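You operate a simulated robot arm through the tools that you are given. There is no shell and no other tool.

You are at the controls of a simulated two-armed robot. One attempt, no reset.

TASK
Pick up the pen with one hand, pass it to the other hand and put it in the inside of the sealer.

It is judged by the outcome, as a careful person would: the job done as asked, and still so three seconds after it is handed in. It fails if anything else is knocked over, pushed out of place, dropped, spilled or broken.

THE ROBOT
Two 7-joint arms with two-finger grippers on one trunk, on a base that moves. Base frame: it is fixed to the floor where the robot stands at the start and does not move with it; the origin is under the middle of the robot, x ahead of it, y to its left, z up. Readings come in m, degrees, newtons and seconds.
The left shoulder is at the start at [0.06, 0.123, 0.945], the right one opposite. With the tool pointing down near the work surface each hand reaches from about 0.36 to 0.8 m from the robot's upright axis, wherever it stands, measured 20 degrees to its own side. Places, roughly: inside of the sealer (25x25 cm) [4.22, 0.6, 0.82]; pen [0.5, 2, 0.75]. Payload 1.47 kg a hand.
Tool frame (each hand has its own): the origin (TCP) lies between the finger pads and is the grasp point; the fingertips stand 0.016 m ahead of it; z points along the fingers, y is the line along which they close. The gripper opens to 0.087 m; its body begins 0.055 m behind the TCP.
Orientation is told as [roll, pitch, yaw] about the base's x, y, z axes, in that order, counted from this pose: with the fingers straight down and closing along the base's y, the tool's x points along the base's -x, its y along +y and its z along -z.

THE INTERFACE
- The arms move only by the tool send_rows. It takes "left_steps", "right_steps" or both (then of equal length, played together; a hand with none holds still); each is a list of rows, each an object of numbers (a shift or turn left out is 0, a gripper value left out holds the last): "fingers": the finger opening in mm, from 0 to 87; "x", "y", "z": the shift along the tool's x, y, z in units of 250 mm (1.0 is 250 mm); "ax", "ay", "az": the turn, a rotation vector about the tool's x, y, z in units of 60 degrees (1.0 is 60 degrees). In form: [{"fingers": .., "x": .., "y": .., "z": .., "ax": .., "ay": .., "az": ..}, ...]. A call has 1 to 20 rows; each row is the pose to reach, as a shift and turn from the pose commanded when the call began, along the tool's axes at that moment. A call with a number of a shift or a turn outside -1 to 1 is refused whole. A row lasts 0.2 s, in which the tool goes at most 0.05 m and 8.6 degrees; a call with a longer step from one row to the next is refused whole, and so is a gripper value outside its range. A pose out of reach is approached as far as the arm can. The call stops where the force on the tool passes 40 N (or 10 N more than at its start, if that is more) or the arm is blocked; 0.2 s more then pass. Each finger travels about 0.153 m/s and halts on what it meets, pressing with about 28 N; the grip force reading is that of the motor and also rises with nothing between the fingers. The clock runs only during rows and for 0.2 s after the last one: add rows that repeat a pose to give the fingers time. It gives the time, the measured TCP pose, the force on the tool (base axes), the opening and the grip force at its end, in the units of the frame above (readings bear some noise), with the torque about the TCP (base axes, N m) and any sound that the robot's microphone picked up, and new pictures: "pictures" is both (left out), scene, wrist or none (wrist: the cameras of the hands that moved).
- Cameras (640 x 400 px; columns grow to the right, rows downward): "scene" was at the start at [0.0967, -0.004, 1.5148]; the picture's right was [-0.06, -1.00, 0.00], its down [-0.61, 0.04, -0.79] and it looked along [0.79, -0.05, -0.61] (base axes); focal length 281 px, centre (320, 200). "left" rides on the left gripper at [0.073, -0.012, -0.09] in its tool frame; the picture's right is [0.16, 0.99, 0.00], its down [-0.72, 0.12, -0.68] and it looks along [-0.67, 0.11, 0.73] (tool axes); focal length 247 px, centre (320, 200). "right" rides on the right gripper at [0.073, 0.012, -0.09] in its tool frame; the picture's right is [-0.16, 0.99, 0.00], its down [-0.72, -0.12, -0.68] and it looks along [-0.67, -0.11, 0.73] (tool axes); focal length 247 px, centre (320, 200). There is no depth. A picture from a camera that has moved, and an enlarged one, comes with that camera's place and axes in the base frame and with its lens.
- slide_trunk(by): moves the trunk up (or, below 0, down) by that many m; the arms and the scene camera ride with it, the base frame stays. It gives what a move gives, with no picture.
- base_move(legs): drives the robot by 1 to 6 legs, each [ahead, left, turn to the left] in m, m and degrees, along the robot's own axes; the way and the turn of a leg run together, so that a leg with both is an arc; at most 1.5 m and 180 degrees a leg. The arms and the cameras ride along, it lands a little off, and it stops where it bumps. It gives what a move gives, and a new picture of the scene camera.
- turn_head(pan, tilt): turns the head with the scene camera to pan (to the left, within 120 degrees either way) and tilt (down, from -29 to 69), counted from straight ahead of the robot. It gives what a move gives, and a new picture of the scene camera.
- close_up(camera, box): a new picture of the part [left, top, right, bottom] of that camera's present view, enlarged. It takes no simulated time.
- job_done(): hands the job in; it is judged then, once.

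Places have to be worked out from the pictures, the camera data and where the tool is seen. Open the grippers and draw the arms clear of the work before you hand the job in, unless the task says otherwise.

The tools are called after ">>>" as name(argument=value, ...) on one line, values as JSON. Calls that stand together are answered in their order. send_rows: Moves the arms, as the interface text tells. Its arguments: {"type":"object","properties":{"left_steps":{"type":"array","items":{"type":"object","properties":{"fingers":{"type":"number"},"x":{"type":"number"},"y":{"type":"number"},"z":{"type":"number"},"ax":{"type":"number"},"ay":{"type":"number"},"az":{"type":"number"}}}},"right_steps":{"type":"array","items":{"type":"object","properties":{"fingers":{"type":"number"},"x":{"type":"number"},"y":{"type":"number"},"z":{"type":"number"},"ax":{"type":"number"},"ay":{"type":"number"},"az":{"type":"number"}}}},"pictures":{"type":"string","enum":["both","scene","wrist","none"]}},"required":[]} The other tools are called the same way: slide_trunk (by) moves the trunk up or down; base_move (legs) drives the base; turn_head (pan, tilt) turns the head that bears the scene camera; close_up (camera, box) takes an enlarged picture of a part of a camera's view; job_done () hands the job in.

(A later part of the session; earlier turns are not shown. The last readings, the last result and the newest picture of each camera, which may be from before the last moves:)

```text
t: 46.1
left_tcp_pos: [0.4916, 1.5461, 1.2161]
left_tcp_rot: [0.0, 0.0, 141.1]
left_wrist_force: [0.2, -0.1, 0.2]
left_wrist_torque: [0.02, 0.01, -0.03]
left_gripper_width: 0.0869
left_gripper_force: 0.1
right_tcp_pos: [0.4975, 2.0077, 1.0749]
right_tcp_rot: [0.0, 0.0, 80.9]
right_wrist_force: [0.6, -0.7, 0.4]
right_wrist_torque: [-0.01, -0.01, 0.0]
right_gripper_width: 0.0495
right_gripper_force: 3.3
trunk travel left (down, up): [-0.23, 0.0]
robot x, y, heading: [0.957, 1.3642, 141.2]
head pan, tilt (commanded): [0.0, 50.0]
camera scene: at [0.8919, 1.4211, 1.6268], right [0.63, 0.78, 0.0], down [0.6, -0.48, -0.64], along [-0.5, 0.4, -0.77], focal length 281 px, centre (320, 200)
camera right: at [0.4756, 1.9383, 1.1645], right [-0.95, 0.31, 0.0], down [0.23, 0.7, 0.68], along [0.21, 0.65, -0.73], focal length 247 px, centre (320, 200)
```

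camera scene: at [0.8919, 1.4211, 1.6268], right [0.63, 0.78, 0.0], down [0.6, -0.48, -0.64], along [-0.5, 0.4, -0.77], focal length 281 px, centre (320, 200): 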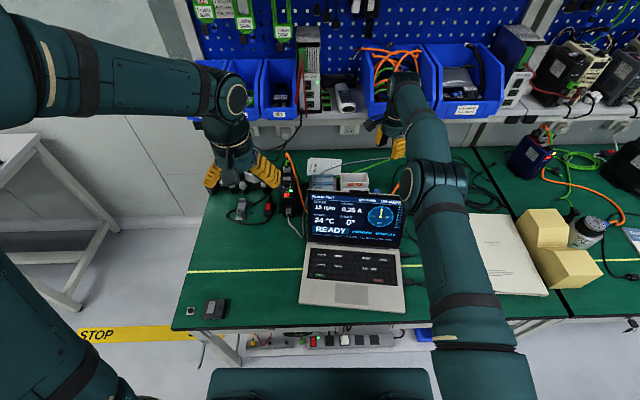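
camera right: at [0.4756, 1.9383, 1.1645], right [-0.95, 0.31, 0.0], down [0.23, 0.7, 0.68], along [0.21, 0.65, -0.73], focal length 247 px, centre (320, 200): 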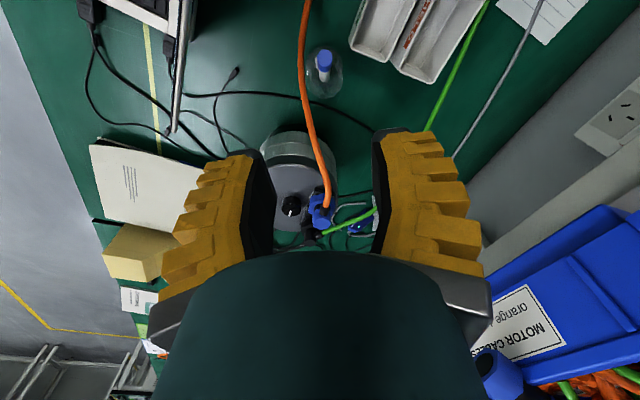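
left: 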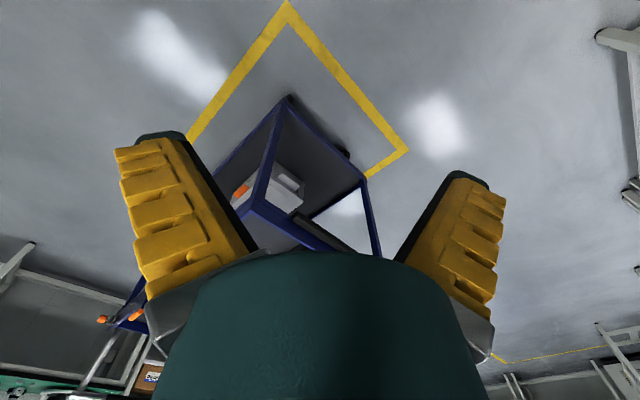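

The hand turned well to yaw 81°. Another view of the pen from this new direction: I enlarge it to refine its place.

>>> close_up(camera="right", box=[284, 36, 364, 86])

>>> close_up(camera="right", box=[240, 0, 400, 100])

>>> close_up(camera="scene", box=[310, 60, 470, 210])

```text
8.00 times, centred on (324, 61) of right
camera zoom: at [0.4756, 1.9383, 1.1645], right [-0.95, 0.31, 0.0], down [0.23, 0.7, 0.68], along [0.21, 0.65, -0.73], focal length 1976 px, centre (288, 1312)
```

zoom: 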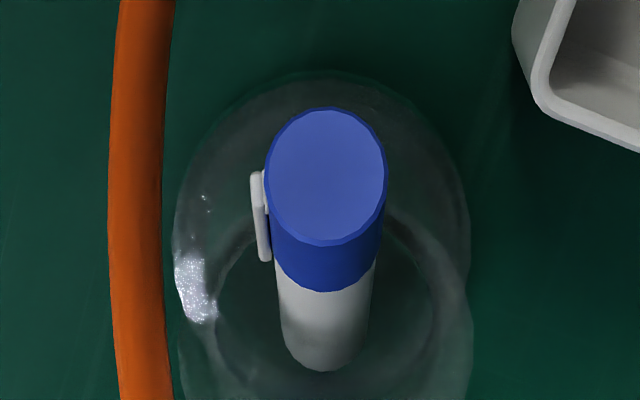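

```text
4.00 times, centred on (320, 50) of right
camera zoom: at [0.4756, 1.9383, 1.1645], right [-0.95, 0.31, 0.0], down [0.23, 0.7, 0.68], along [0.21, 0.65, -0.73], focal length 988 px, centre (320, 800)
```

zoom: 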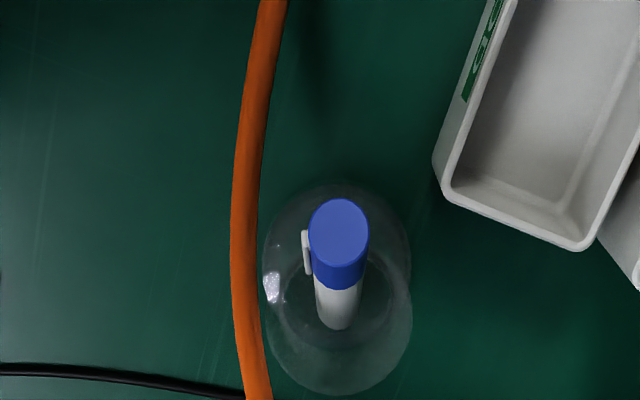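

```text
2.67 times, centred on (390, 135) of scene
camera zoom: at [0.8919, 1.4211, 1.6268], right [0.63, 0.78, 0.0], down [0.6, -0.48, -0.64], along [-0.5, 0.4, -0.77], focal length 750 px, centre (133, 373)
```

zoom: 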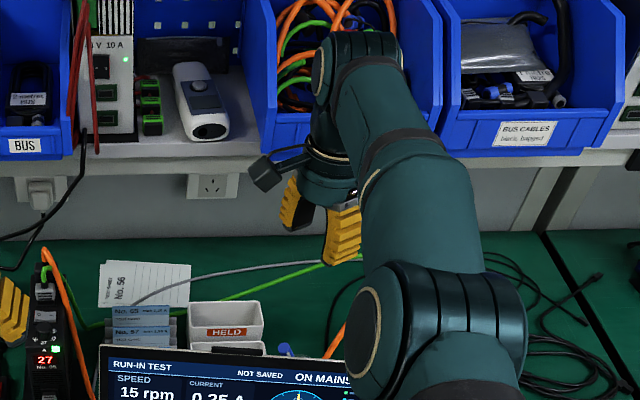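

Views agree: pen top ≈[0.492, 2.002, 0.88], bottom ≈[0.506, 2.058, 0.765]; cable at y≈2.01 lies at z≈0.81, below where the fingertips will stop. I descend part of the way and check.

>>> send_rows(right_steps=[{"fingers": 38, "z": 0.14, "x": 0.0, "y": 0.004}, {"z": 0.28, "y": 0.008}, {"z": 0.4, "y": 0.012}, {"z": 0.48, "y": 0.012}, {"z": 0.48, "y": 0.012}], pictures="both")

```text
t: 47.3
left_tcp_pos: [0.4925, 1.5463, 1.215]
left_tcp_rot: [0.0, 0.0, 141.1]
left_wrist_force: [-0.5, 0.0, 0.2]
left_wrist_torque: [0.04, -0.02, 0.01]
left_gripper_width: 0.0872
left_gripper_force: 0.0
right_tcp_pos: [0.4992, 2.003, 0.9533]
right_tcp_rot: [0.0, 0.1, 81.2]
right_wrist_force: [-1.1, 0.0, 0.3]
right_wrist_torque: [0.0, -0.02, 0.02]
right_gripper_width: 0.0436
right_gripper_force: 4.2
right hand out of reach, approached as far as the arm can: row 2, 3, 4, 5
trunk travel left (down, up): [-0.23, 0.0]
robot x, y, heading: [0.9582, 1.3667, 141.0]
head pan, tilt (commanded): [0.0, 50.0]
camera scene: at [0.8915, 1.4215, 1.6267], right [0.63, 0.78, 0.0], down [0.6, -0.48, -0.64], along [-0.5, 0.4, -0.77], focal length 281 px, centre (320, 200)
camera right: at [0.4761, 1.9334, 1.0433], right [-0.95, 0.31, 0.0], down [0.23, 0.7, 0.68], along [0.21, 0.65, -0.73], focal length 247 px, centre (320, 200)
```

scene: 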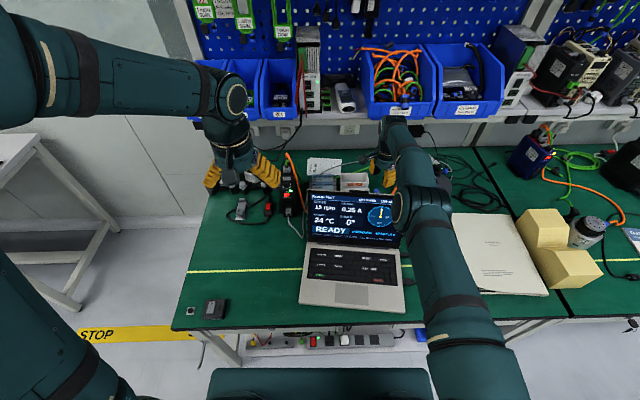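
right: 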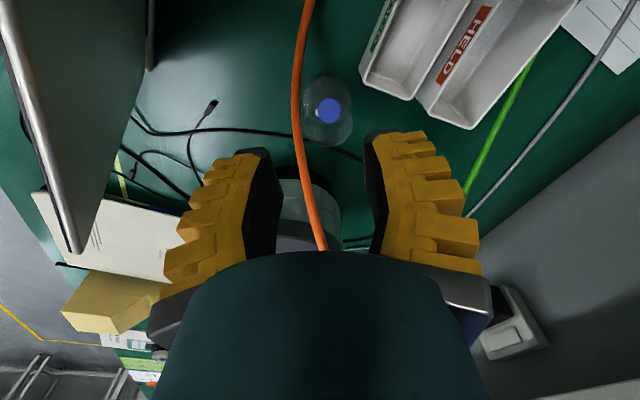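

The hand is a few millimetres short of reach at this extension. The fingertips are still 5 cm above the pen, so I creep the base 0.03 m closer.

>>> base_move(legs=[[0.03, 0, 0]])

```text
t: 48.2
left_tcp_pos: [0.4684, 1.5645, 1.2156]
left_tcp_rot: [0.0, 0.0, 141.2]
left_wrist_force: [-1.0, 0.8, -0.2]
left_wrist_torque: [-0.06, -0.01, 0.0]
left_gripper_width: 0.0871
left_gripper_force: 0.0
right_tcp_pos: [0.4753, 2.0209, 0.9538]
right_tcp_rot: [-0.1, -0.1, 81.1]
right_wrist_force: [-0.9, -0.2, -0.9]
right_wrist_torque: [-0.01, -0.02, 0.0]
right_gripper_width: 0.0437
right_gripper_force: 4.3
trunk travel left (down, up): [-0.23, 0.0]
robot x, y, heading: [0.9378, 1.3847, 141.0]
head pan, tilt (commanded): [0.0, 50.0]
camera scene: at [0.868, 1.4404, 1.6267], right [0.63, 0.78, 0.0], down [0.6, -0.48, -0.64], along [-0.5, 0.4, -0.77], focal length 281 px, centre (320, 200)
```

scene: 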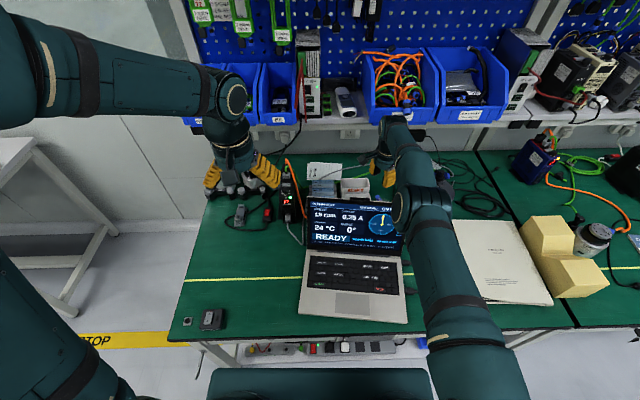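

Now [0.475, 2.021]; I shift back over the pen (target xy [0.4945, 2.009]) at the same height and check.

>>> send_rows(right_steps=[{"x": 0.018, "y": -0.042}, {"x": 0.035, "y": -0.083}, {"x": 0.035, "y": -0.083}], pictures="wrist")

>>> close_up(camera="right", box=[270, 50, 430, 150])

```text
t: 49.0
left_tcp_pos: [0.4707, 1.5634, 1.217]
left_tcp_rot: [0.0, 0.0, 141.2]
left_wrist_force: [0.1, -0.6, -0.1]
left_wrist_torque: [0.0, 0.02, 0.01]
left_gripper_width: 0.0867
left_gripper_force: 0.1
right_tcp_pos: [0.4955, 2.0091, 0.9536]
right_tcp_rot: [0.1, -0.1, 81.1]
right_wrist_force: [0.8, 0.8, -0.5]
right_wrist_torque: [0.0, -0.01, 0.01]
right_gripper_width: 0.0439
right_gripper_force: 4.3
trunk travel left (down, up): [-0.23, 0.0]
robot x, y, heading: [0.9381, 1.3825, 141.0]
head pan, tilt (commanded): [0.0, 50.0]
camera right: at [0.4732, 1.9398, 1.0438], right [-0.95, 0.31, 0.0], down [0.23, 0.7, 0.68], along [0.21, 0.65, -0.73], focal length 247 px, centre (320, 200)
```

right: 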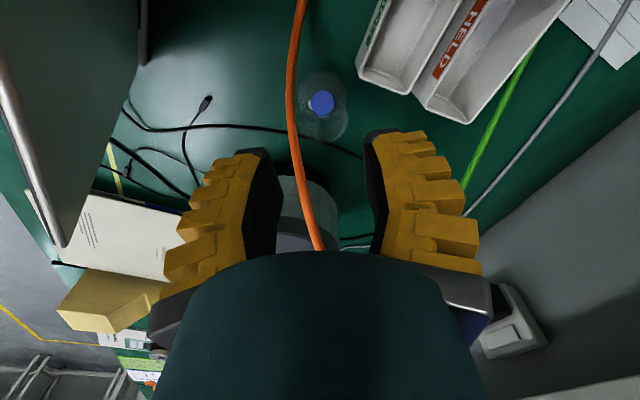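

```text
4.00 times, centred on (350, 100) of right
camera zoom: at [0.4732, 1.9398, 1.0438], right [-0.95, 0.31, 0.0], down [0.23, 0.7, 0.68], along [0.21, 0.65, -0.73], focal length 988 px, centre (200, 600)
```

zoom: 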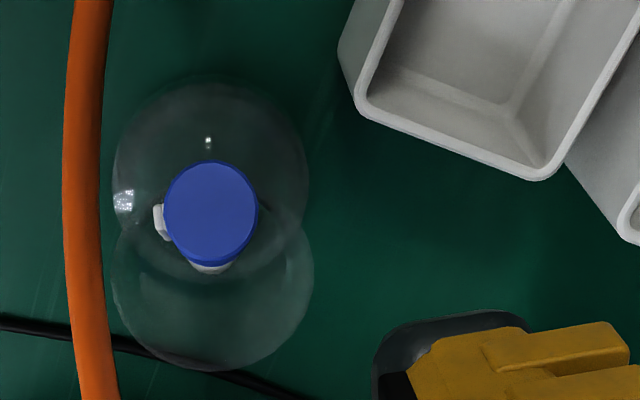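

The pen top lies at [0.491, 2.002], well between the 44 mm finger gap, and the cable is outside/below the +x finger. I descend to grip height z≈0.866.

>>> send_rows(right_steps=[{"x": 0.008, "y": 0.01, "z": 0.1}, {"x": 0.008, "y": 0.01, "z": 0.2}, {"x": 0.008, "y": 0.01, "z": 0.28}, {"x": 0.008, "y": 0.01, "z": 0.32}, {"x": 0.008, "y": 0.01, "z": 0.35}, {"x": 0.008, "y": 0.01, "z": 0.35}], pictures="both")

```text
t: 50.4
left_tcp_pos: [0.4705, 1.5646, 1.2157]
left_tcp_rot: [0.1, 0.0, 141.1]
left_wrist_force: [0.5, 0.6, 1.1]
left_wrist_torque: [-0.01, -0.03, -0.01]
left_gripper_width: 0.0867
left_gripper_force: 0.1
right_tcp_pos: [0.4918, 2.0081, 0.8664]
right_tcp_rot: [0.2, 0.0, 81.1]
right_wrist_force: [0.6, 0.2, 0.2]
right_wrist_torque: [-0.02, 0.04, 0.01]
right_gripper_width: 0.0435
right_gripper_force: 3.9
trunk travel left (down, up): [-0.23, 0.0]
robot x, y, heading: [0.9333, 1.3862, 141.1]
head pan, tilt (commanded): [0.0, 50.0]
camera scene: at [0.8691, 1.4395, 1.6268], right [0.63, 0.78, 0.0], down [0.6, -0.48, -0.64], along [-0.5, 0.4, -0.77], focal length 281 px, centre (320, 200)
camera right: at [0.4693, 1.9387, 0.9547], right [-0.95, 0.31, 0.0], down [0.23, 0.7, 0.68], along [0.21, 0.65, -0.73], focal length 247 px, centre (320, 200)
```

scene: 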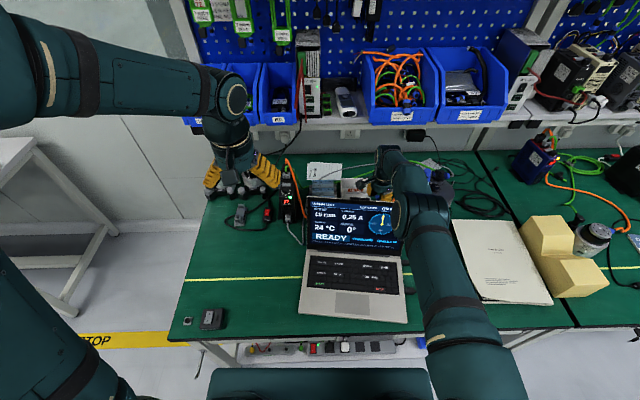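
right: 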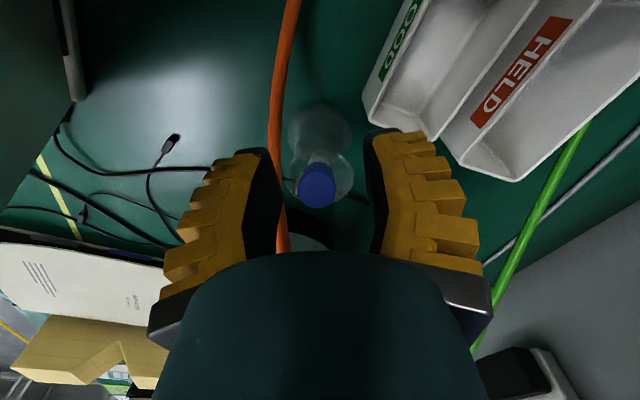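

The pen's blue end is between the fingers; the cable appears on the left. I enlarge to verify the cable is not going to be pinched.

>>> close_up(camera="right", box=[230, 110, 390, 260])

>>> close_up(camera="scene", box=[330, 140, 450, 215])

```text
2.67 times, centred on (310, 185) of right
camera zoom: at [0.4693, 1.9387, 0.9547], right [-0.95, 0.31, 0.0], down [0.23, 0.7, 0.68], along [0.21, 0.65, -0.73], focal length 659 px, centre (347, 240)
```

zoom: 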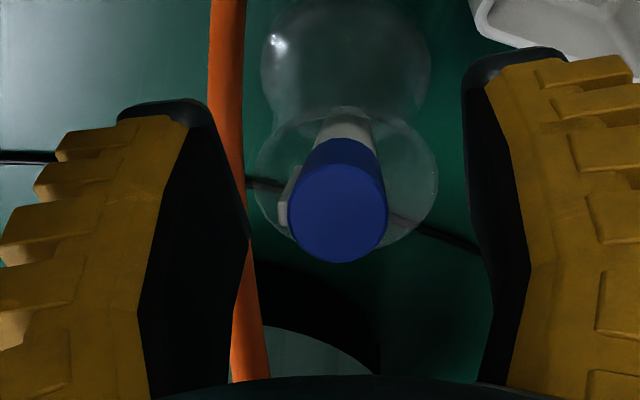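

```text
5.33 times, centred on (390, 178) of scene
camera zoom: at [0.8691, 1.4395, 1.6268], right [0.63, 0.78, 0.0], down [0.6, -0.48, -0.64], along [-0.5, 0.4, -0.77], focal length 1500 px, centre (-53, 320)
```

zoom: 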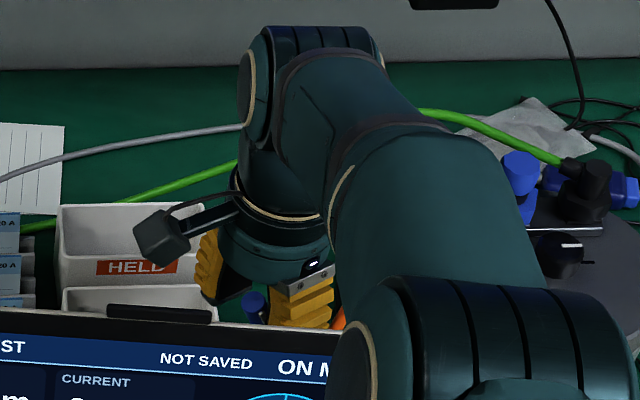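

The cable lies behind and below the +x finger (≈3 cm clear), so closing moves away from it. I nudge 2 mm and close on the pen.

>>> send_rows(right_steps=[{"y": -0.008}, {"y": -0.008, "fingers": 20}, {"y": -0.008, "fingers": 5}, {"y": -0.008, "fingers": 0}, {"y": -0.008, "fingers": 0}], pictures="wrist")

>>> close_up(camera="right", box=[230, 110, 390, 260])

```text
t: 51.6
left_tcp_pos: [0.4698, 1.5638, 1.2158]
left_tcp_rot: [0.0, 0.0, 141.1]
left_wrist_force: [0.1, 0.3, 0.4]
left_wrist_torque: [0.01, -0.02, -0.05]
left_gripper_width: 0.0868
left_gripper_force: 0.1
right_tcp_pos: [0.4955, 2.0084, 0.865]
right_tcp_rot: [0.1, -0.1, 81.1]
right_wrist_force: [0.9, 2.7, 5.4]
right_wrist_torque: [0.33, -0.07, 0.0]
right_gripper_width: 0.0059
right_gripper_force: 28.3
trunk travel left (down, up): [-0.23, 0.0]
robot x, y, heading: [0.9379, 1.3836, 141.1]
head pan, tilt (commanded): [0.0, 50.0]
camera right: at [0.4716, 1.9383, 0.9556], right [-0.95, 0.31, 0.0], down [0.23, 0.7, 0.68], along [0.21, 0.65, -0.73], focal length 247 px, centre (320, 200)
```

right: 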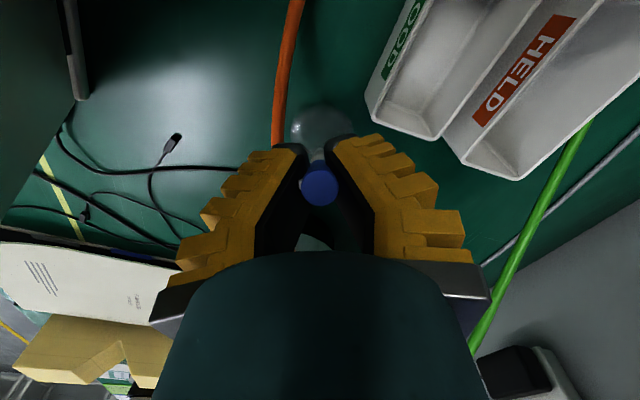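

```text
2.67 times, centred on (310, 185) of right
camera zoom: at [0.4716, 1.9383, 0.9556], right [-0.95, 0.31, 0.0], down [0.23, 0.7, 0.68], along [0.21, 0.65, -0.73], focal length 659 px, centre (347, 240)
```

zoom: 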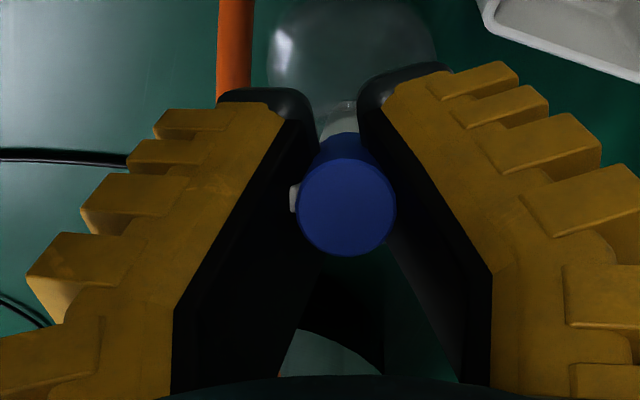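

The grip force rose to 28 N, but the width reads only 6 mm, so I look closely at whether the pen is truly pinched.

>>> close_up(camera="right", box=[280, 130, 360, 180])

>>> close_up(camera="right", box=[280, 160, 360, 210])

>>> close_up(camera="scene", box=[350, 165, 410, 205])

```text
8.00 times, centred on (320, 155) of right
camera zoom: at [0.4716, 1.9383, 0.9556], right [-0.95, 0.31, 0.0], down [0.23, 0.7, 0.68], along [0.21, 0.65, -0.73], focal length 1976 px, centre (320, 560)
```

zoom: 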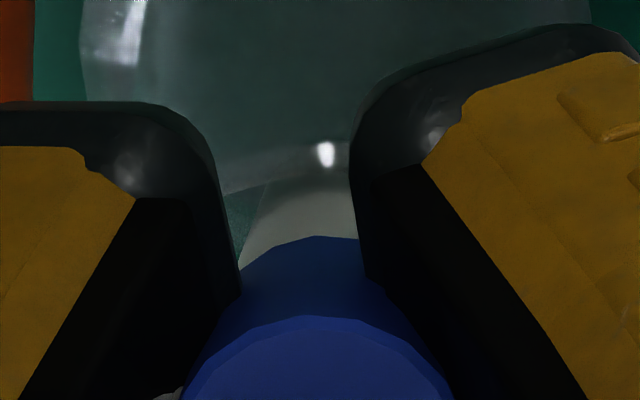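

```text
8.00 times, centred on (320, 185) of right
camera zoom: at [0.4716, 1.9383, 0.9556], right [-0.95, 0.31, 0.0], down [0.23, 0.7, 0.68], along [0.21, 0.65, -0.73], focal length 1976 px, centre (320, 320)
```

zoom: 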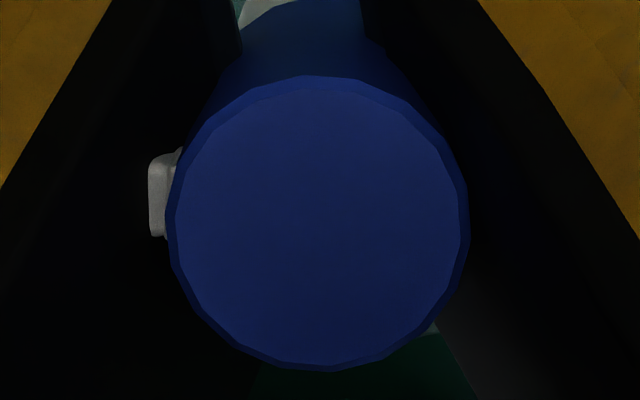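

```text
10.00 times, centred on (380, 185) of scene
camera zoom: at [0.8695, 1.4395, 1.6268], right [0.63, 0.78, 0.0], down [0.6, -0.48, -0.64], along [-0.5, 0.4, -0.77], focal length 2813 px, centre (-280, 350)
```

zoom: 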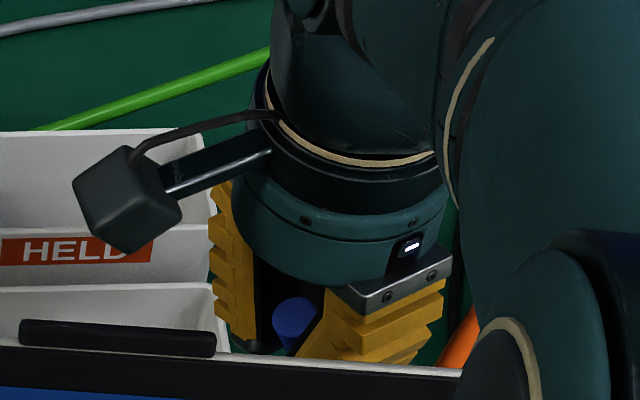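

The pads visibly clasp the sides of the blue cap (they seem grooved, which explains the small reading). I test with a 2 cm pull along the pen's axis.

>>> send_rows(right_steps=[{"x": 0.009, "y": 0.001, "z": -0.018}, {"x": 0.018, "y": 0.002, "z": -0.036}, {"x": 0.026, "y": 0.003, "z": -0.054}, {"x": 0.035, "y": 0.0035, "z": -0.072}, {"x": 0.035, "y": 0.0035, "z": -0.072}], pictures="wrist")

>>> close_up(camera="right", box=[240, 80, 400, 230])

```text
t: 52.8
left_tcp_pos: [0.4693, 1.5645, 1.2149]
left_tcp_rot: [0.1, 0.1, 141.1]
left_wrist_force: [0.0, -0.3, 0.1]
left_wrist_torque: [0.0, 0.03, 0.0]
left_gripper_width: 0.0867
left_gripper_force: 0.0
right_tcp_pos: [0.4925, 1.9973, 0.8832]
right_tcp_rot: [0.1, 0.0, 81.2]
right_wrist_force: [0.1, 0.3, 0.7]
right_wrist_torque: [0.02, 0.01, -0.01]
right_gripper_width: 0.006
right_gripper_force: 27.9
trunk travel left (down, up): [-0.23, 0.0]
robot x, y, heading: [0.9334, 1.3854, 141.1]
head pan, tilt (commanded): [0.0, 50.0]
camera right: at [0.4699, 1.9291, 0.9731], right [-0.95, 0.31, 0.0], down [0.23, 0.7, 0.68], along [0.21, 0.65, -0.73], focal length 247 px, centre (320, 200)
```

right: 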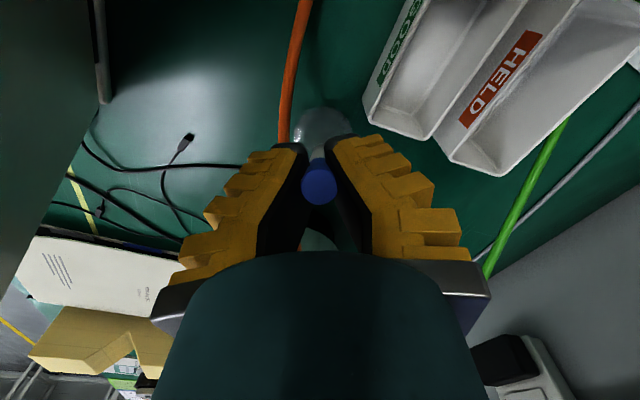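

```text
2.67 times, centred on (320, 155) of right
camera zoom: at [0.4699, 1.9291, 0.9731], right [-0.95, 0.31, 0.0], down [0.23, 0.7, 0.68], along [0.21, 0.65, -0.73], focal length 659 px, centre (320, 320)
```

zoom: 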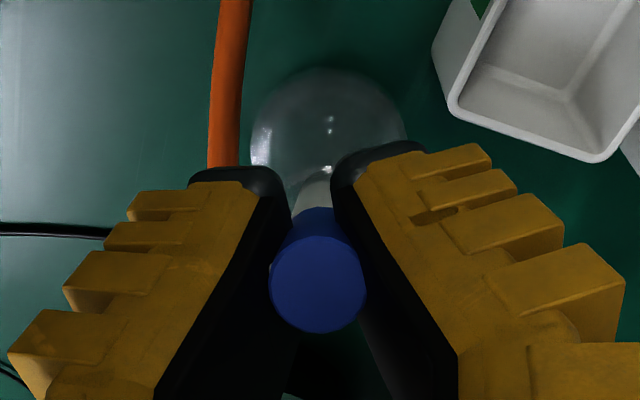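

The pen follows the fingers (its image position relative to the hand is unchanged). I continue pulling along its axis until it clears the cup.

>>> send_rows(right_steps=[{"x": 0.026, "y": 0.0026, "z": -0.054}, {"x": 0.052, "y": 0.005, "z": -0.108}, {"x": 0.078, "y": 0.008, "z": -0.162}, {"x": 0.104, "y": 0.01, "z": -0.216}, {"x": 0.13, "y": 0.013, "z": -0.27}, {"x": 0.156, "y": 0.016, "z": -0.324}, {"x": 0.156, "y": 0.016, "z": -0.38}], pictures="both")

>>> close_up(camera="right", box=[240, 80, 400, 230])

>>> close_up(camera="scene", box=[330, 120, 430, 210])

```text
t: 54.4
left_tcp_pos: [0.4697, 1.5641, 1.2151]
left_tcp_rot: [0.1, -0.1, 141.1]
left_wrist_force: [0.0, -0.7, 0.2]
left_wrist_torque: [-0.01, -0.03, -0.01]
left_gripper_width: 0.0872
left_gripper_force: 0.1
right_tcp_pos: [0.4814, 1.9604, 0.9797]
right_tcp_rot: [0.0, 0.0, 81.1]
right_wrist_force: [0.6, 0.5, -0.9]
right_wrist_torque: [0.01, 0.01, -0.01]
right_gripper_width: 0.0059
right_gripper_force: 27.6
trunk travel left (down, up): [-0.23, 0.0]
robot x, y, heading: [0.9392, 1.3811, 141.2]
head pan, tilt (commanded): [0.0, 50.0]
camera scene: at [0.8693, 1.4396, 1.6268], right [0.63, 0.78, 0.0], down [0.6, -0.48, -0.64], along [-0.5, 0.4, -0.77], focal length 281 px, centre (320, 200)
camera right: at [0.4586, 1.8916, 1.0694], right [-0.95, 0.31, 0.0], down [0.23, 0.7, 0.68], along [0.21, 0.65, -0.73], focal length 247 px, centre (320, 200)
```

scene: 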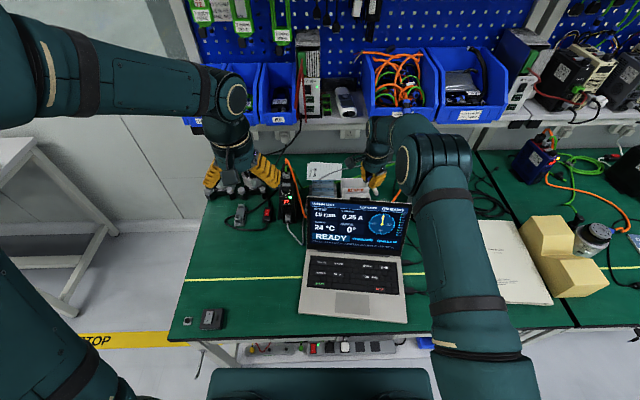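
right: 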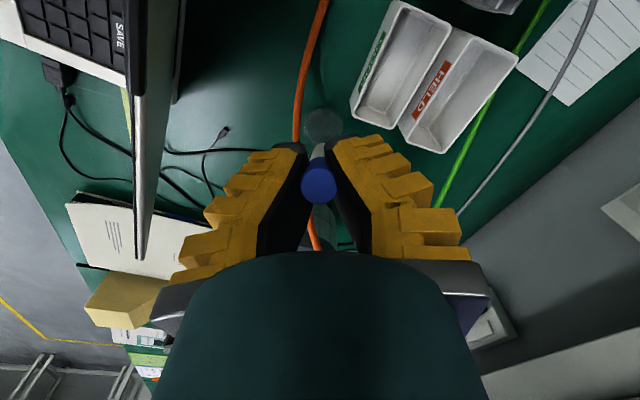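

```text
2.67 times, centred on (320, 155) of right
camera zoom: at [0.4586, 1.8916, 1.0694], right [-0.95, 0.31, 0.0], down [0.23, 0.7, 0.68], along [0.21, 0.65, -0.73], focal length 659 px, centre (320, 320)
```

zoom: 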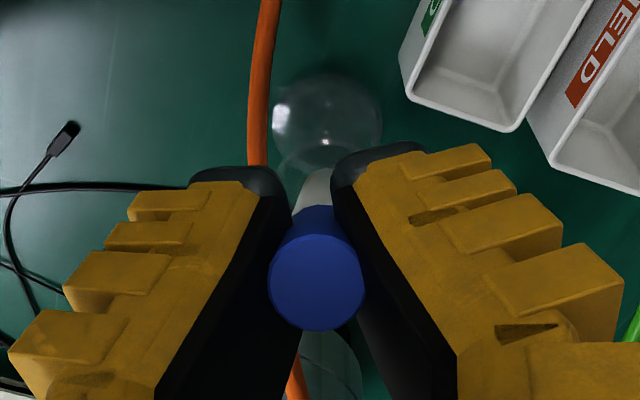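

```text
4.44 times, centred on (380, 165) of scene
camera zoom: at [0.8693, 1.4396, 1.6268], right [0.63, 0.78, 0.0], down [0.6, -0.48, -0.64], along [-0.5, 0.4, -0.77], focal length 1250 px, centre (53, 356)
```

zoom: 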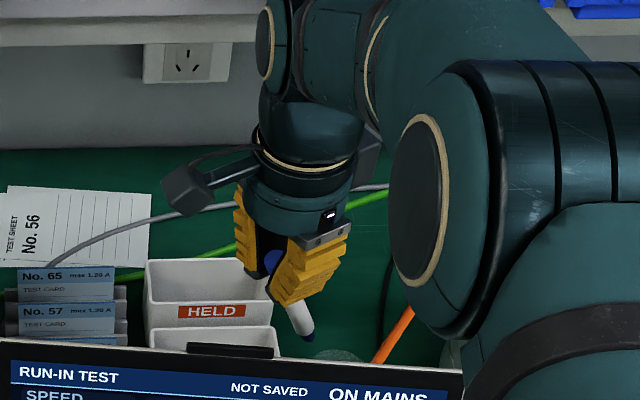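

The pen is out of the cup, which stands undisturbed. I now lift straight up ~0.14 m so the pen clears the laptop screen.

>>> send_rows(right_steps=[{"z": -0.12}, {"z": -0.24}, {"z": -0.36, "x": 0.02, "y": -0.035}, {"z": -0.48, "x": 0.04, "y": -0.07}, {"z": -0.58, "x": 0.06, "y": -0.105}, {"z": -0.6, "x": 0.08, "y": -0.14}], pictures="both")

```text
t: 55.8
left_tcp_pos: [0.468, 1.5637, 1.216]
left_tcp_rot: [0.0, 0.0, 141.2]
left_wrist_force: [-0.1, 0.7, 0.4]
left_wrist_torque: [-0.01, -0.01, 0.03]
left_gripper_width: 0.0872
left_gripper_force: 0.1
right_tcp_pos: [0.5151, 1.9354, 1.128]
right_tcp_rot: [0.0, 0.0, 81.1]
right_wrist_force: [0.2, 0.3, 0.0]
right_wrist_torque: [0.0, -0.01, 0.03]
right_gripper_width: 0.0061
right_gripper_force: 28.0
trunk travel left (down, up): [-0.23, 0.0]
robot x, y, heading: [0.9373, 1.3866, 141.0]
head pan, tilt (commanded): [0.0, 50.0]
camera scene: at [0.8693, 1.4396, 1.6268], right [0.63, 0.78, 0.0], down [0.6, -0.48, -0.64], along [-0.5, 0.4, -0.77], focal length 281 px, centre (320, 200)
camera right: at [0.4917, 1.8649, 1.2187], right [-0.95, 0.31, 0.0], down [0.23, 0.7, 0.68], along [0.21, 0.65, -0.73], focal length 247 px, centre (320, 200)
```

scene: 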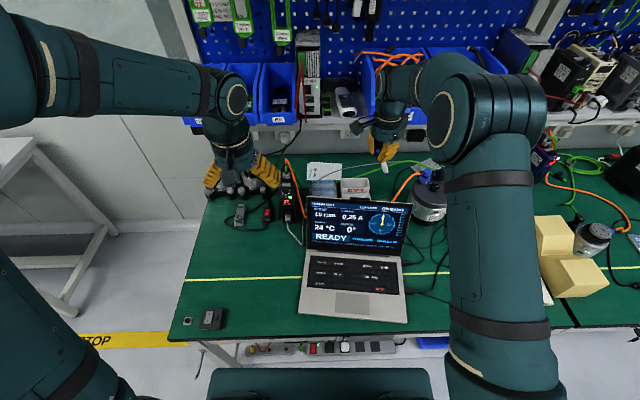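
right: 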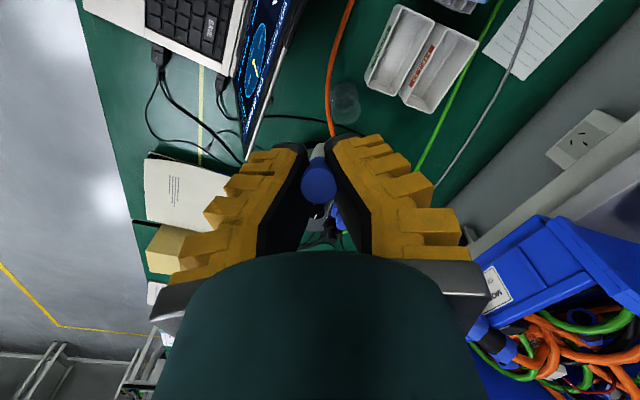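

Pen is firmly held, its lower end about z≈1.03. I lift a little more, then back the base away from the bench.

>>> send_rows(right_steps=[{"z": -0.1, "x": 0.08, "y": -0.13}, {"z": -0.2, "x": 0.15, "y": -0.2}, {"z": -0.24, "x": 0.2, "y": -0.3}], pictures="none")

>>> base_move(legs=[[-0.35, 0, 0]])

```text
t: 56.6
left_tcp_pos: [0.4702, 1.565, 1.2157]
left_tcp_rot: [0.0, -0.1, 141.1]
left_wrist_force: [0.7, -0.9, -0.2]
left_wrist_torque: [0.0, 0.02, -0.03]
left_gripper_width: 0.087
left_gripper_force: 0.0
right_tcp_pos: [0.5817, 1.8743, 1.189]
right_tcp_rot: [0.1, 0.0, 81.1]
right_wrist_force: [0.0, -0.1, 0.1]
right_wrist_torque: [0.0, 0.0, 0.01]
right_gripper_width: 0.006
right_gripper_force: 28.1
trunk travel left (down, up): [-0.23, 0.0]
robot x, y, heading: [0.9356, 1.3831, 141.0]
head pan, tilt (commanded): [0.0, 50.0]
```

```text
t: 58.9
left_tcp_pos: [0.7458, 1.3393, 1.2158]
left_tcp_rot: [0.0, 0.0, 141.3]
left_wrist_force: [0.7, -0.7, -0.1]
left_wrist_torque: [0.02, 0.01, 0.01]
left_gripper_width: 0.0871
left_gripper_force: 0.1
right_tcp_pos: [0.8559, 1.6511, 1.1889]
right_tcp_rot: [-0.1, 0.0, 81.3]
right_wrist_force: [0.7, -0.4, -0.2]
right_wrist_torque: [0.03, 0.02, -0.02]
right_gripper_width: 0.0061
right_gripper_force: 27.5
trunk travel left (down, up): [-0.23, 0.0]
robot x, y, heading: [1.2122, 1.1586, 141.2]
head pan, tilt (commanded): [0.0, 50.0]
camera scene: at [1.1465, 1.2164, 1.6268], right [0.63, 0.78, 0.0], down [0.6, -0.48, -0.64], along [-0.5, 0.4, -0.77], focal length 281 px, centre (320, 200)
```

scene: 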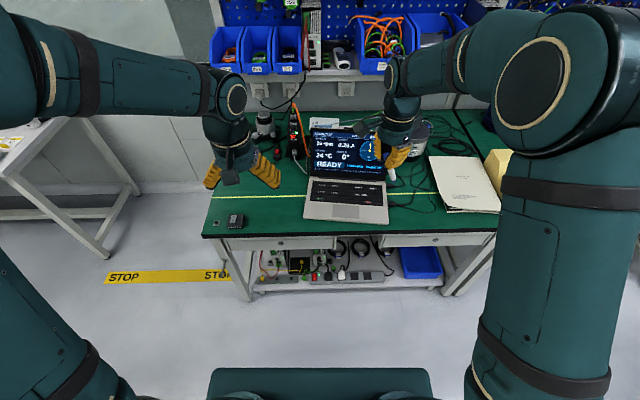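

The pen is clear of the bench. Plan for the hand-over: right hand turns back to face ahead and pitches up so the pen lies level pointing forward; the left hand, tool down, takes its front part from above. First I yaw the right hand back.

>>> send_rows(right_steps=[{"x": 0.03, "y": 0.005, "az": -0.125}, {"x": 0.06, "y": 0.01, "az": -0.25}, {"x": 0.09, "y": 0.015, "az": -0.375}, {"x": 0.12, "y": 0.02, "az": -0.5}, {"x": 0.15, "y": 0.025, "az": -0.625}, {"x": 0.18, "y": 0.03, "az": -0.75}, {"x": 0.21, "y": 0.035, "az": -0.875}, {"x": 0.24, "y": 0.04, "az": -1.0}], pictures="both")

```text
t: 60.7
left_tcp_pos: [0.7457, 1.3402, 1.2153]
left_tcp_rot: [-0.1, 0.1, 141.3]
left_wrist_force: [0.2, 0.1, 0.2]
left_wrist_torque: [0.01, 0.0, -0.02]
left_gripper_width: 0.0872
left_gripper_force: 0.0
right_tcp_pos: [0.8378, 1.5958, 1.188]
right_tcp_rot: [0.0, 0.0, 141.4]
right_wrist_force: [-0.2, 0.2, -0.2]
right_wrist_torque: [0.0, 0.02, -0.01]
right_gripper_width: 0.0059
right_gripper_force: 28.1
trunk travel left (down, up): [-0.23, 0.0]
robot x, y, heading: [1.2099, 1.1636, 141.1]
head pan, tilt (commanded): [0.0, 50.0]
camera scene: at [1.1459, 1.2167, 1.6267], right [0.63, 0.78, 0.0], down [0.6, -0.48, -0.64], along [-0.5, 0.4, -0.77], focal length 281 px, centre (320, 200)
camera right: at [0.8866, 1.5415, 1.278], right [-0.74, -0.67, 0.0], down [-0.49, 0.54, 0.68], along [-0.46, 0.5, -0.73], focal length 247 px, centre (320, 200)
```

scene: 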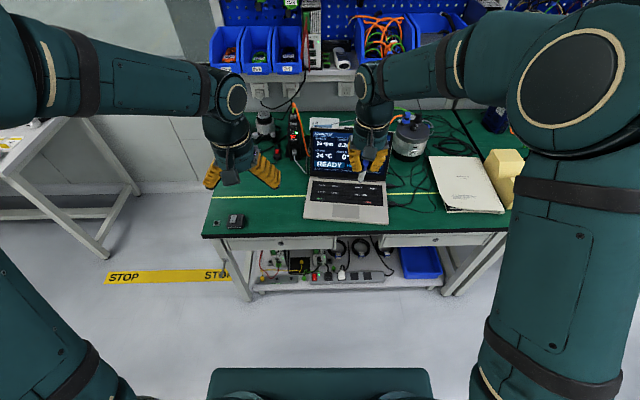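
right: 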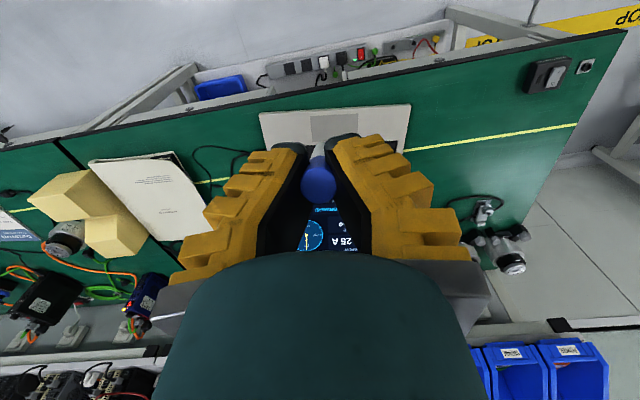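

Yaw is back to facing ahead. Now I pitch the right hand up 60° so the pen comes about level, pointing forward.

>>> send_rows(right_steps=[{"ay": -0.125}, {"ay": -0.25}, {"ay": -0.375}, {"ay": -0.5}, {"ay": -0.625}, {"ay": -0.75}, {"ay": -0.875}, {"ay": -1.0}, {"ay": -1.0}], pictures="both")

>>> close_up(camera="scene", box=[280, 70, 440, 220])

```text
t: 62.7
left_tcp_pos: [0.7452, 1.3401, 1.2152]
left_tcp_rot: [0.0, 0.0, 141.3]
left_wrist_force: [-0.4, -0.2, 0.9]
left_wrist_torque: [-0.01, 0.02, 0.0]
left_gripper_width: 0.0869
left_gripper_force: 0.0
right_tcp_pos: [0.8377, 1.595, 1.1886]
right_tcp_rot: [0.1, -60.1, 141.3]
right_wrist_force: [0.1, 0.1, 0.0]
right_wrist_torque: [-0.03, 0.02, -0.01]
right_gripper_width: 0.0058
right_gripper_force: 27.3
trunk travel left (down, up): [-0.23, 0.0]
robot x, y, heading: [1.2133, 1.159, 141.1]
head pan, tilt (commanded): [0.0, 50.0]
camera scene: at [1.1465, 1.2172, 1.6268], right [0.63, 0.78, 0.0], down [0.6, -0.48, -0.64], along [-0.5, 0.4, -0.77], focal length 281 px, centre (320, 200)
camera right: at [0.919, 1.5158, 1.171], right [-0.68, -0.72, 0.14], down [0.25, -0.05, 0.97], along [-0.69, 0.69, 0.22], focal length 247 px, centre (320, 200)
```

scene: 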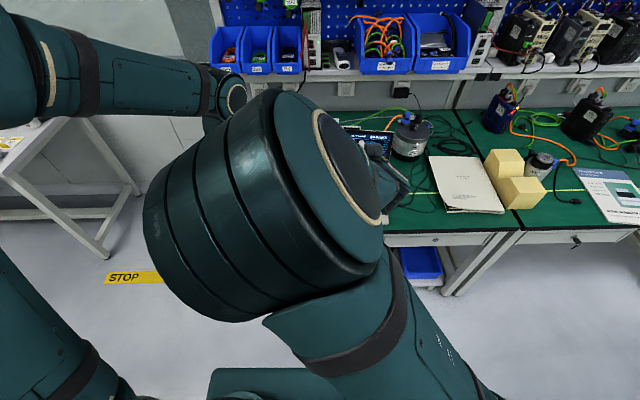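
right: 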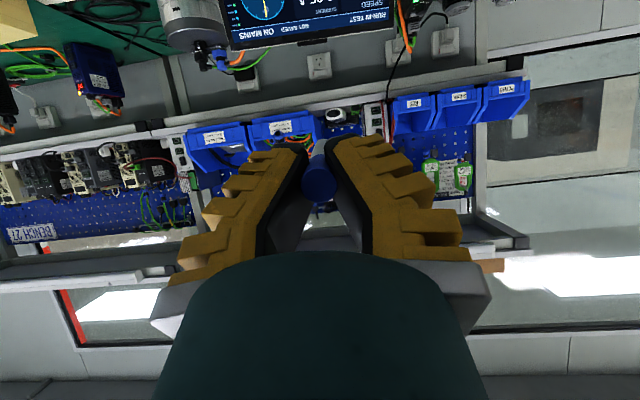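

```text
2.67 times, centred on (360, 145) of scene
camera zoom: at [1.1465, 1.2172, 1.6268], right [0.63, 0.78, 0.0], down [0.6, -0.48, -0.64], along [-0.5, 0.4, -0.77], focal length 750 px, centre (213, 347)
```

zoom: 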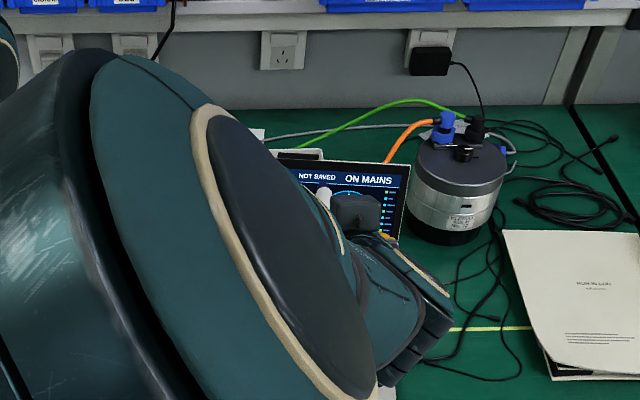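

The pen is now pointing forward and level, but the right elbow has come up in front of the head camera. I back off the bench a little more and extend the right hand forward to bring the elbow down and free the view.

>>> base_move(legs=[[-0.12, -0.1, 0]])

>>> send_rows(right_steps=[{"x": -0.03, "z": 0.12}, {"x": -0.05, "z": 0.25}, {"x": -0.08, "z": 0.38}, {"x": -0.1, "z": 0.5}, {"x": -0.1, "z": 0.5}], pictures="both")

```text
t: 64.2
left_tcp_pos: [0.9005, 1.3424, 1.2161]
left_tcp_rot: [0.1, 0.0, 141.3]
left_wrist_force: [0.6, 0.5, 0.7]
left_wrist_torque: [0.04, 0.0, -0.01]
left_gripper_width: 0.0873
left_gripper_force: 0.1
right_tcp_pos: [0.9911, 1.5975, 1.1899]
right_tcp_rot: [0.0, -60.0, 141.4]
right_wrist_force: [-0.9, 0.0, -0.6]
right_wrist_torque: [0.02, -0.01, -0.01]
right_gripper_width: 0.006
right_gripper_force: 28.2
trunk travel left (down, up): [-0.23, 0.0]
robot x, y, heading: [1.3701, 1.1674, 141.4]
head pan, tilt (commanded): [0.0, 50.0]
camera scene: at [1.3011, 1.2196, 1.6268], right [0.62, 0.78, 0.0], down [0.6, -0.48, -0.64], along [-0.5, 0.4, -0.77], focal length 281 px, centre (320, 200)
```

scene: 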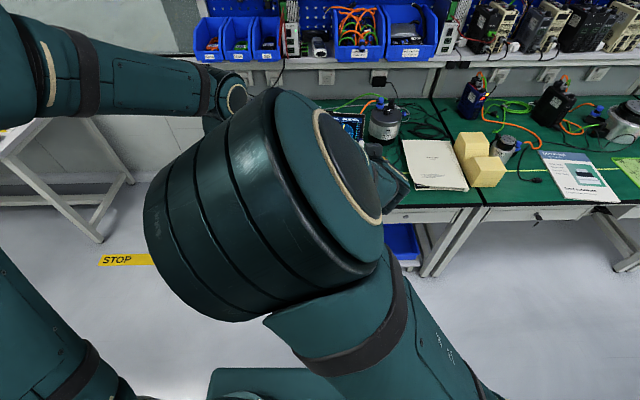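

```text
t: 65.4
left_tcp_pos: [0.9001, 1.3418, 1.2156]
left_tcp_rot: [0.1, -0.1, 141.4]
left_wrist_force: [-0.2, -0.2, 0.1]
left_wrist_torque: [0.02, -0.02, -0.02]
left_gripper_width: 0.0869
left_gripper_force: 0.0
right_tcp_pos: [0.8974, 1.6711, 1.1513]
right_tcp_rot: [0.0, -60.0, 141.5]
right_wrist_force: [-0.4, 0.2, 0.1]
right_wrist_torque: [0.01, 0.01, 0.01]
right_gripper_width: 0.0061
right_gripper_force: 28.3
trunk travel left (down, up): [-0.23, 0.0]
robot x, y, heading: [1.3711, 1.1646, 141.1]
head pan, tilt (commanded): [0.0, 50.0]
camera scene: at [1.3009, 1.2187, 1.6268], right [0.62, 0.78, 0.0], down [0.6, -0.48, -0.64], along [-0.5, 0.4, -0.77], focal length 281 px, centre (320, 200)
camera right: at [0.9789, 1.5914, 1.1327], right [-0.68, -0.72, 0.14], down [0.25, -0.05, 0.97], along [-0.69, 0.69, 0.22], focal length 247 px, centre (320, 200)
```

scene: 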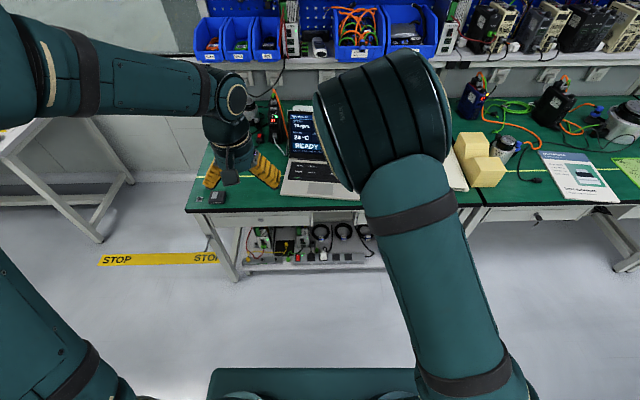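
right: 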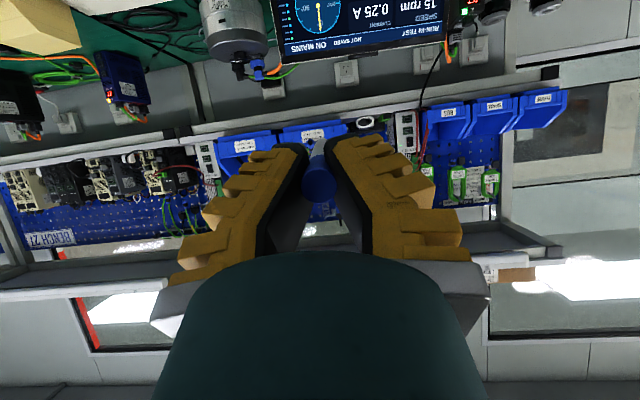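

The elbow hides the right hand from the head, so I'll use the left wrist camera for the transfer. I first move the left hand outward for room, then bring the right hand to a comfortable transfer spot nearer the body and lower.

>>> send_rows(left_steps=[{"y": 0.16, "z": -0.04}, {"y": 0.32, "z": -0.08}, {"y": 0.48, "z": -0.12}, {"y": 0.48, "z": -0.12}, {"y": 0.48, "z": -0.12}, {"y": 0.48, "z": -0.12}], right_steps=[{"x": 0.0, "y": 0.0, "z": 0.0}, {"x": 0.12, "y": 0.03, "z": -0.03}, {"x": 0.26, "y": 0.08, "z": -0.05}, {"x": 0.4, "y": 0.13, "z": -0.08}, {"x": 0.52, "y": 0.18, "z": -0.1}, {"x": 0.63, "y": 0.228, "z": -0.13}], pictures="both")

```text
t: 66.8
left_tcp_pos: [0.8277, 1.2501, 1.2455]
left_tcp_rot: [0.0, 0.1, 141.4]
left_wrist_force: [0.6, 0.3, 0.9]
left_wrist_torque: [-0.01, -0.01, -0.04]
left_gripper_width: 0.0872
left_gripper_force: 0.0
right_tcp_pos: [0.9413, 1.558, 1.0273]
right_tcp_rot: [0.0, -60.1, 141.4]
right_wrist_force: [-0.6, -1.2, 0.2]
right_wrist_torque: [-0.04, -0.01, -0.01]
right_gripper_width: 0.006
right_gripper_force: 28.2
trunk travel left (down, up): [-0.23, 0.0]
robot x, y, heading: [1.3652, 1.166, 141.4]
head pan, tilt (commanded): [0.0, 50.0]
camera scene: at [1.3003, 1.2191, 1.6268], right [0.62, 0.78, 0.0], down [0.6, -0.48, -0.64], along [-0.5, 0.4, -0.77], focal length 281 px, centre (320, 200)
camera right: at [1.0239, 1.4792, 1.0094], right [-0.68, -0.72, 0.14], down [0.25, -0.05, 0.97], along [-0.69, 0.69, 0.22], focal length 247 px, centre (320, 200)
camera left: at [0.8935, 1.2119, 1.3369], right [-0.49, -0.87, 0.0], down [-0.64, 0.36, 0.68], along [-0.59, 0.34, -0.73], focal length 247 px, centre (320, 200)
```

scene: 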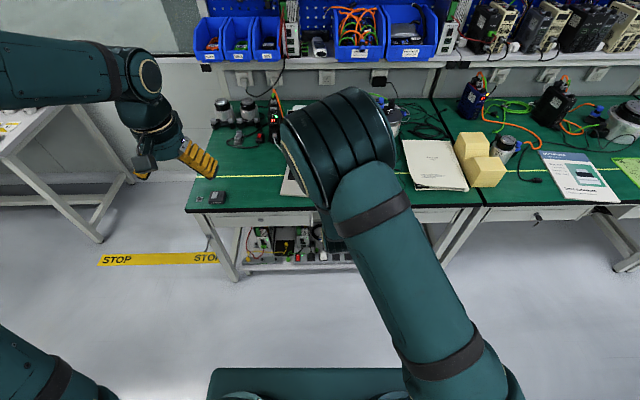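
right: 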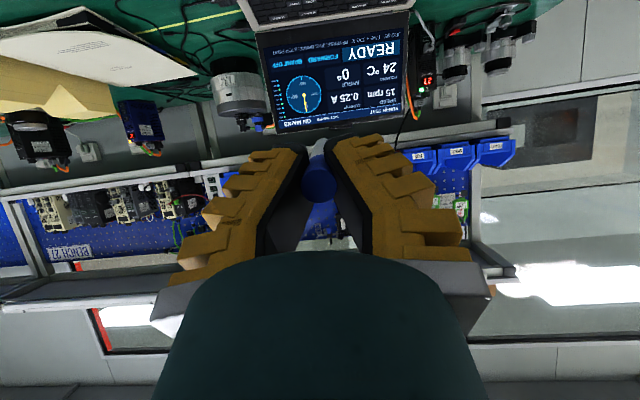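
left: 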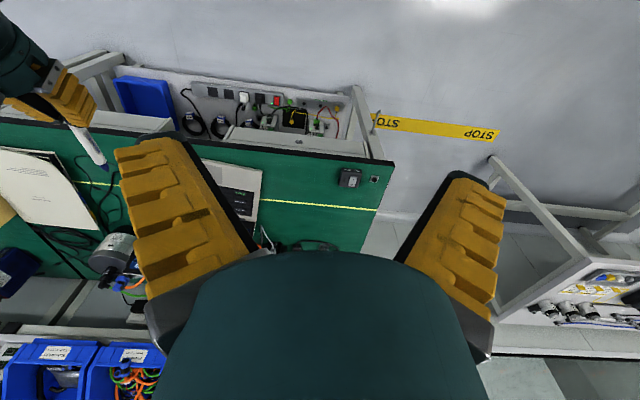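

The left wrist camera sees the right hand with the pen protruding. I enlarge it to work out the pen's direction and free length.

>>> close_up(camera="left", box=[0, 50, 160, 190])

```text
2.86 times, centred on (80, 120) of left
camera zoom: at [0.8935, 1.2119, 1.3369], right [-0.49, -0.87, 0.0], down [-0.64, 0.36, 0.68], along [-0.59, 0.34, -0.73], focal length 706 px, centre (1006, 429)
```

zoom: 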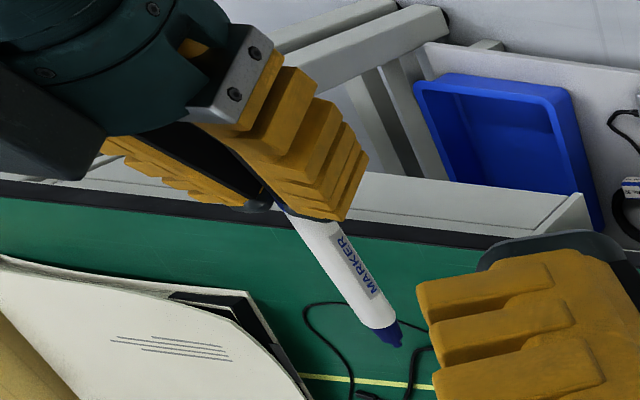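

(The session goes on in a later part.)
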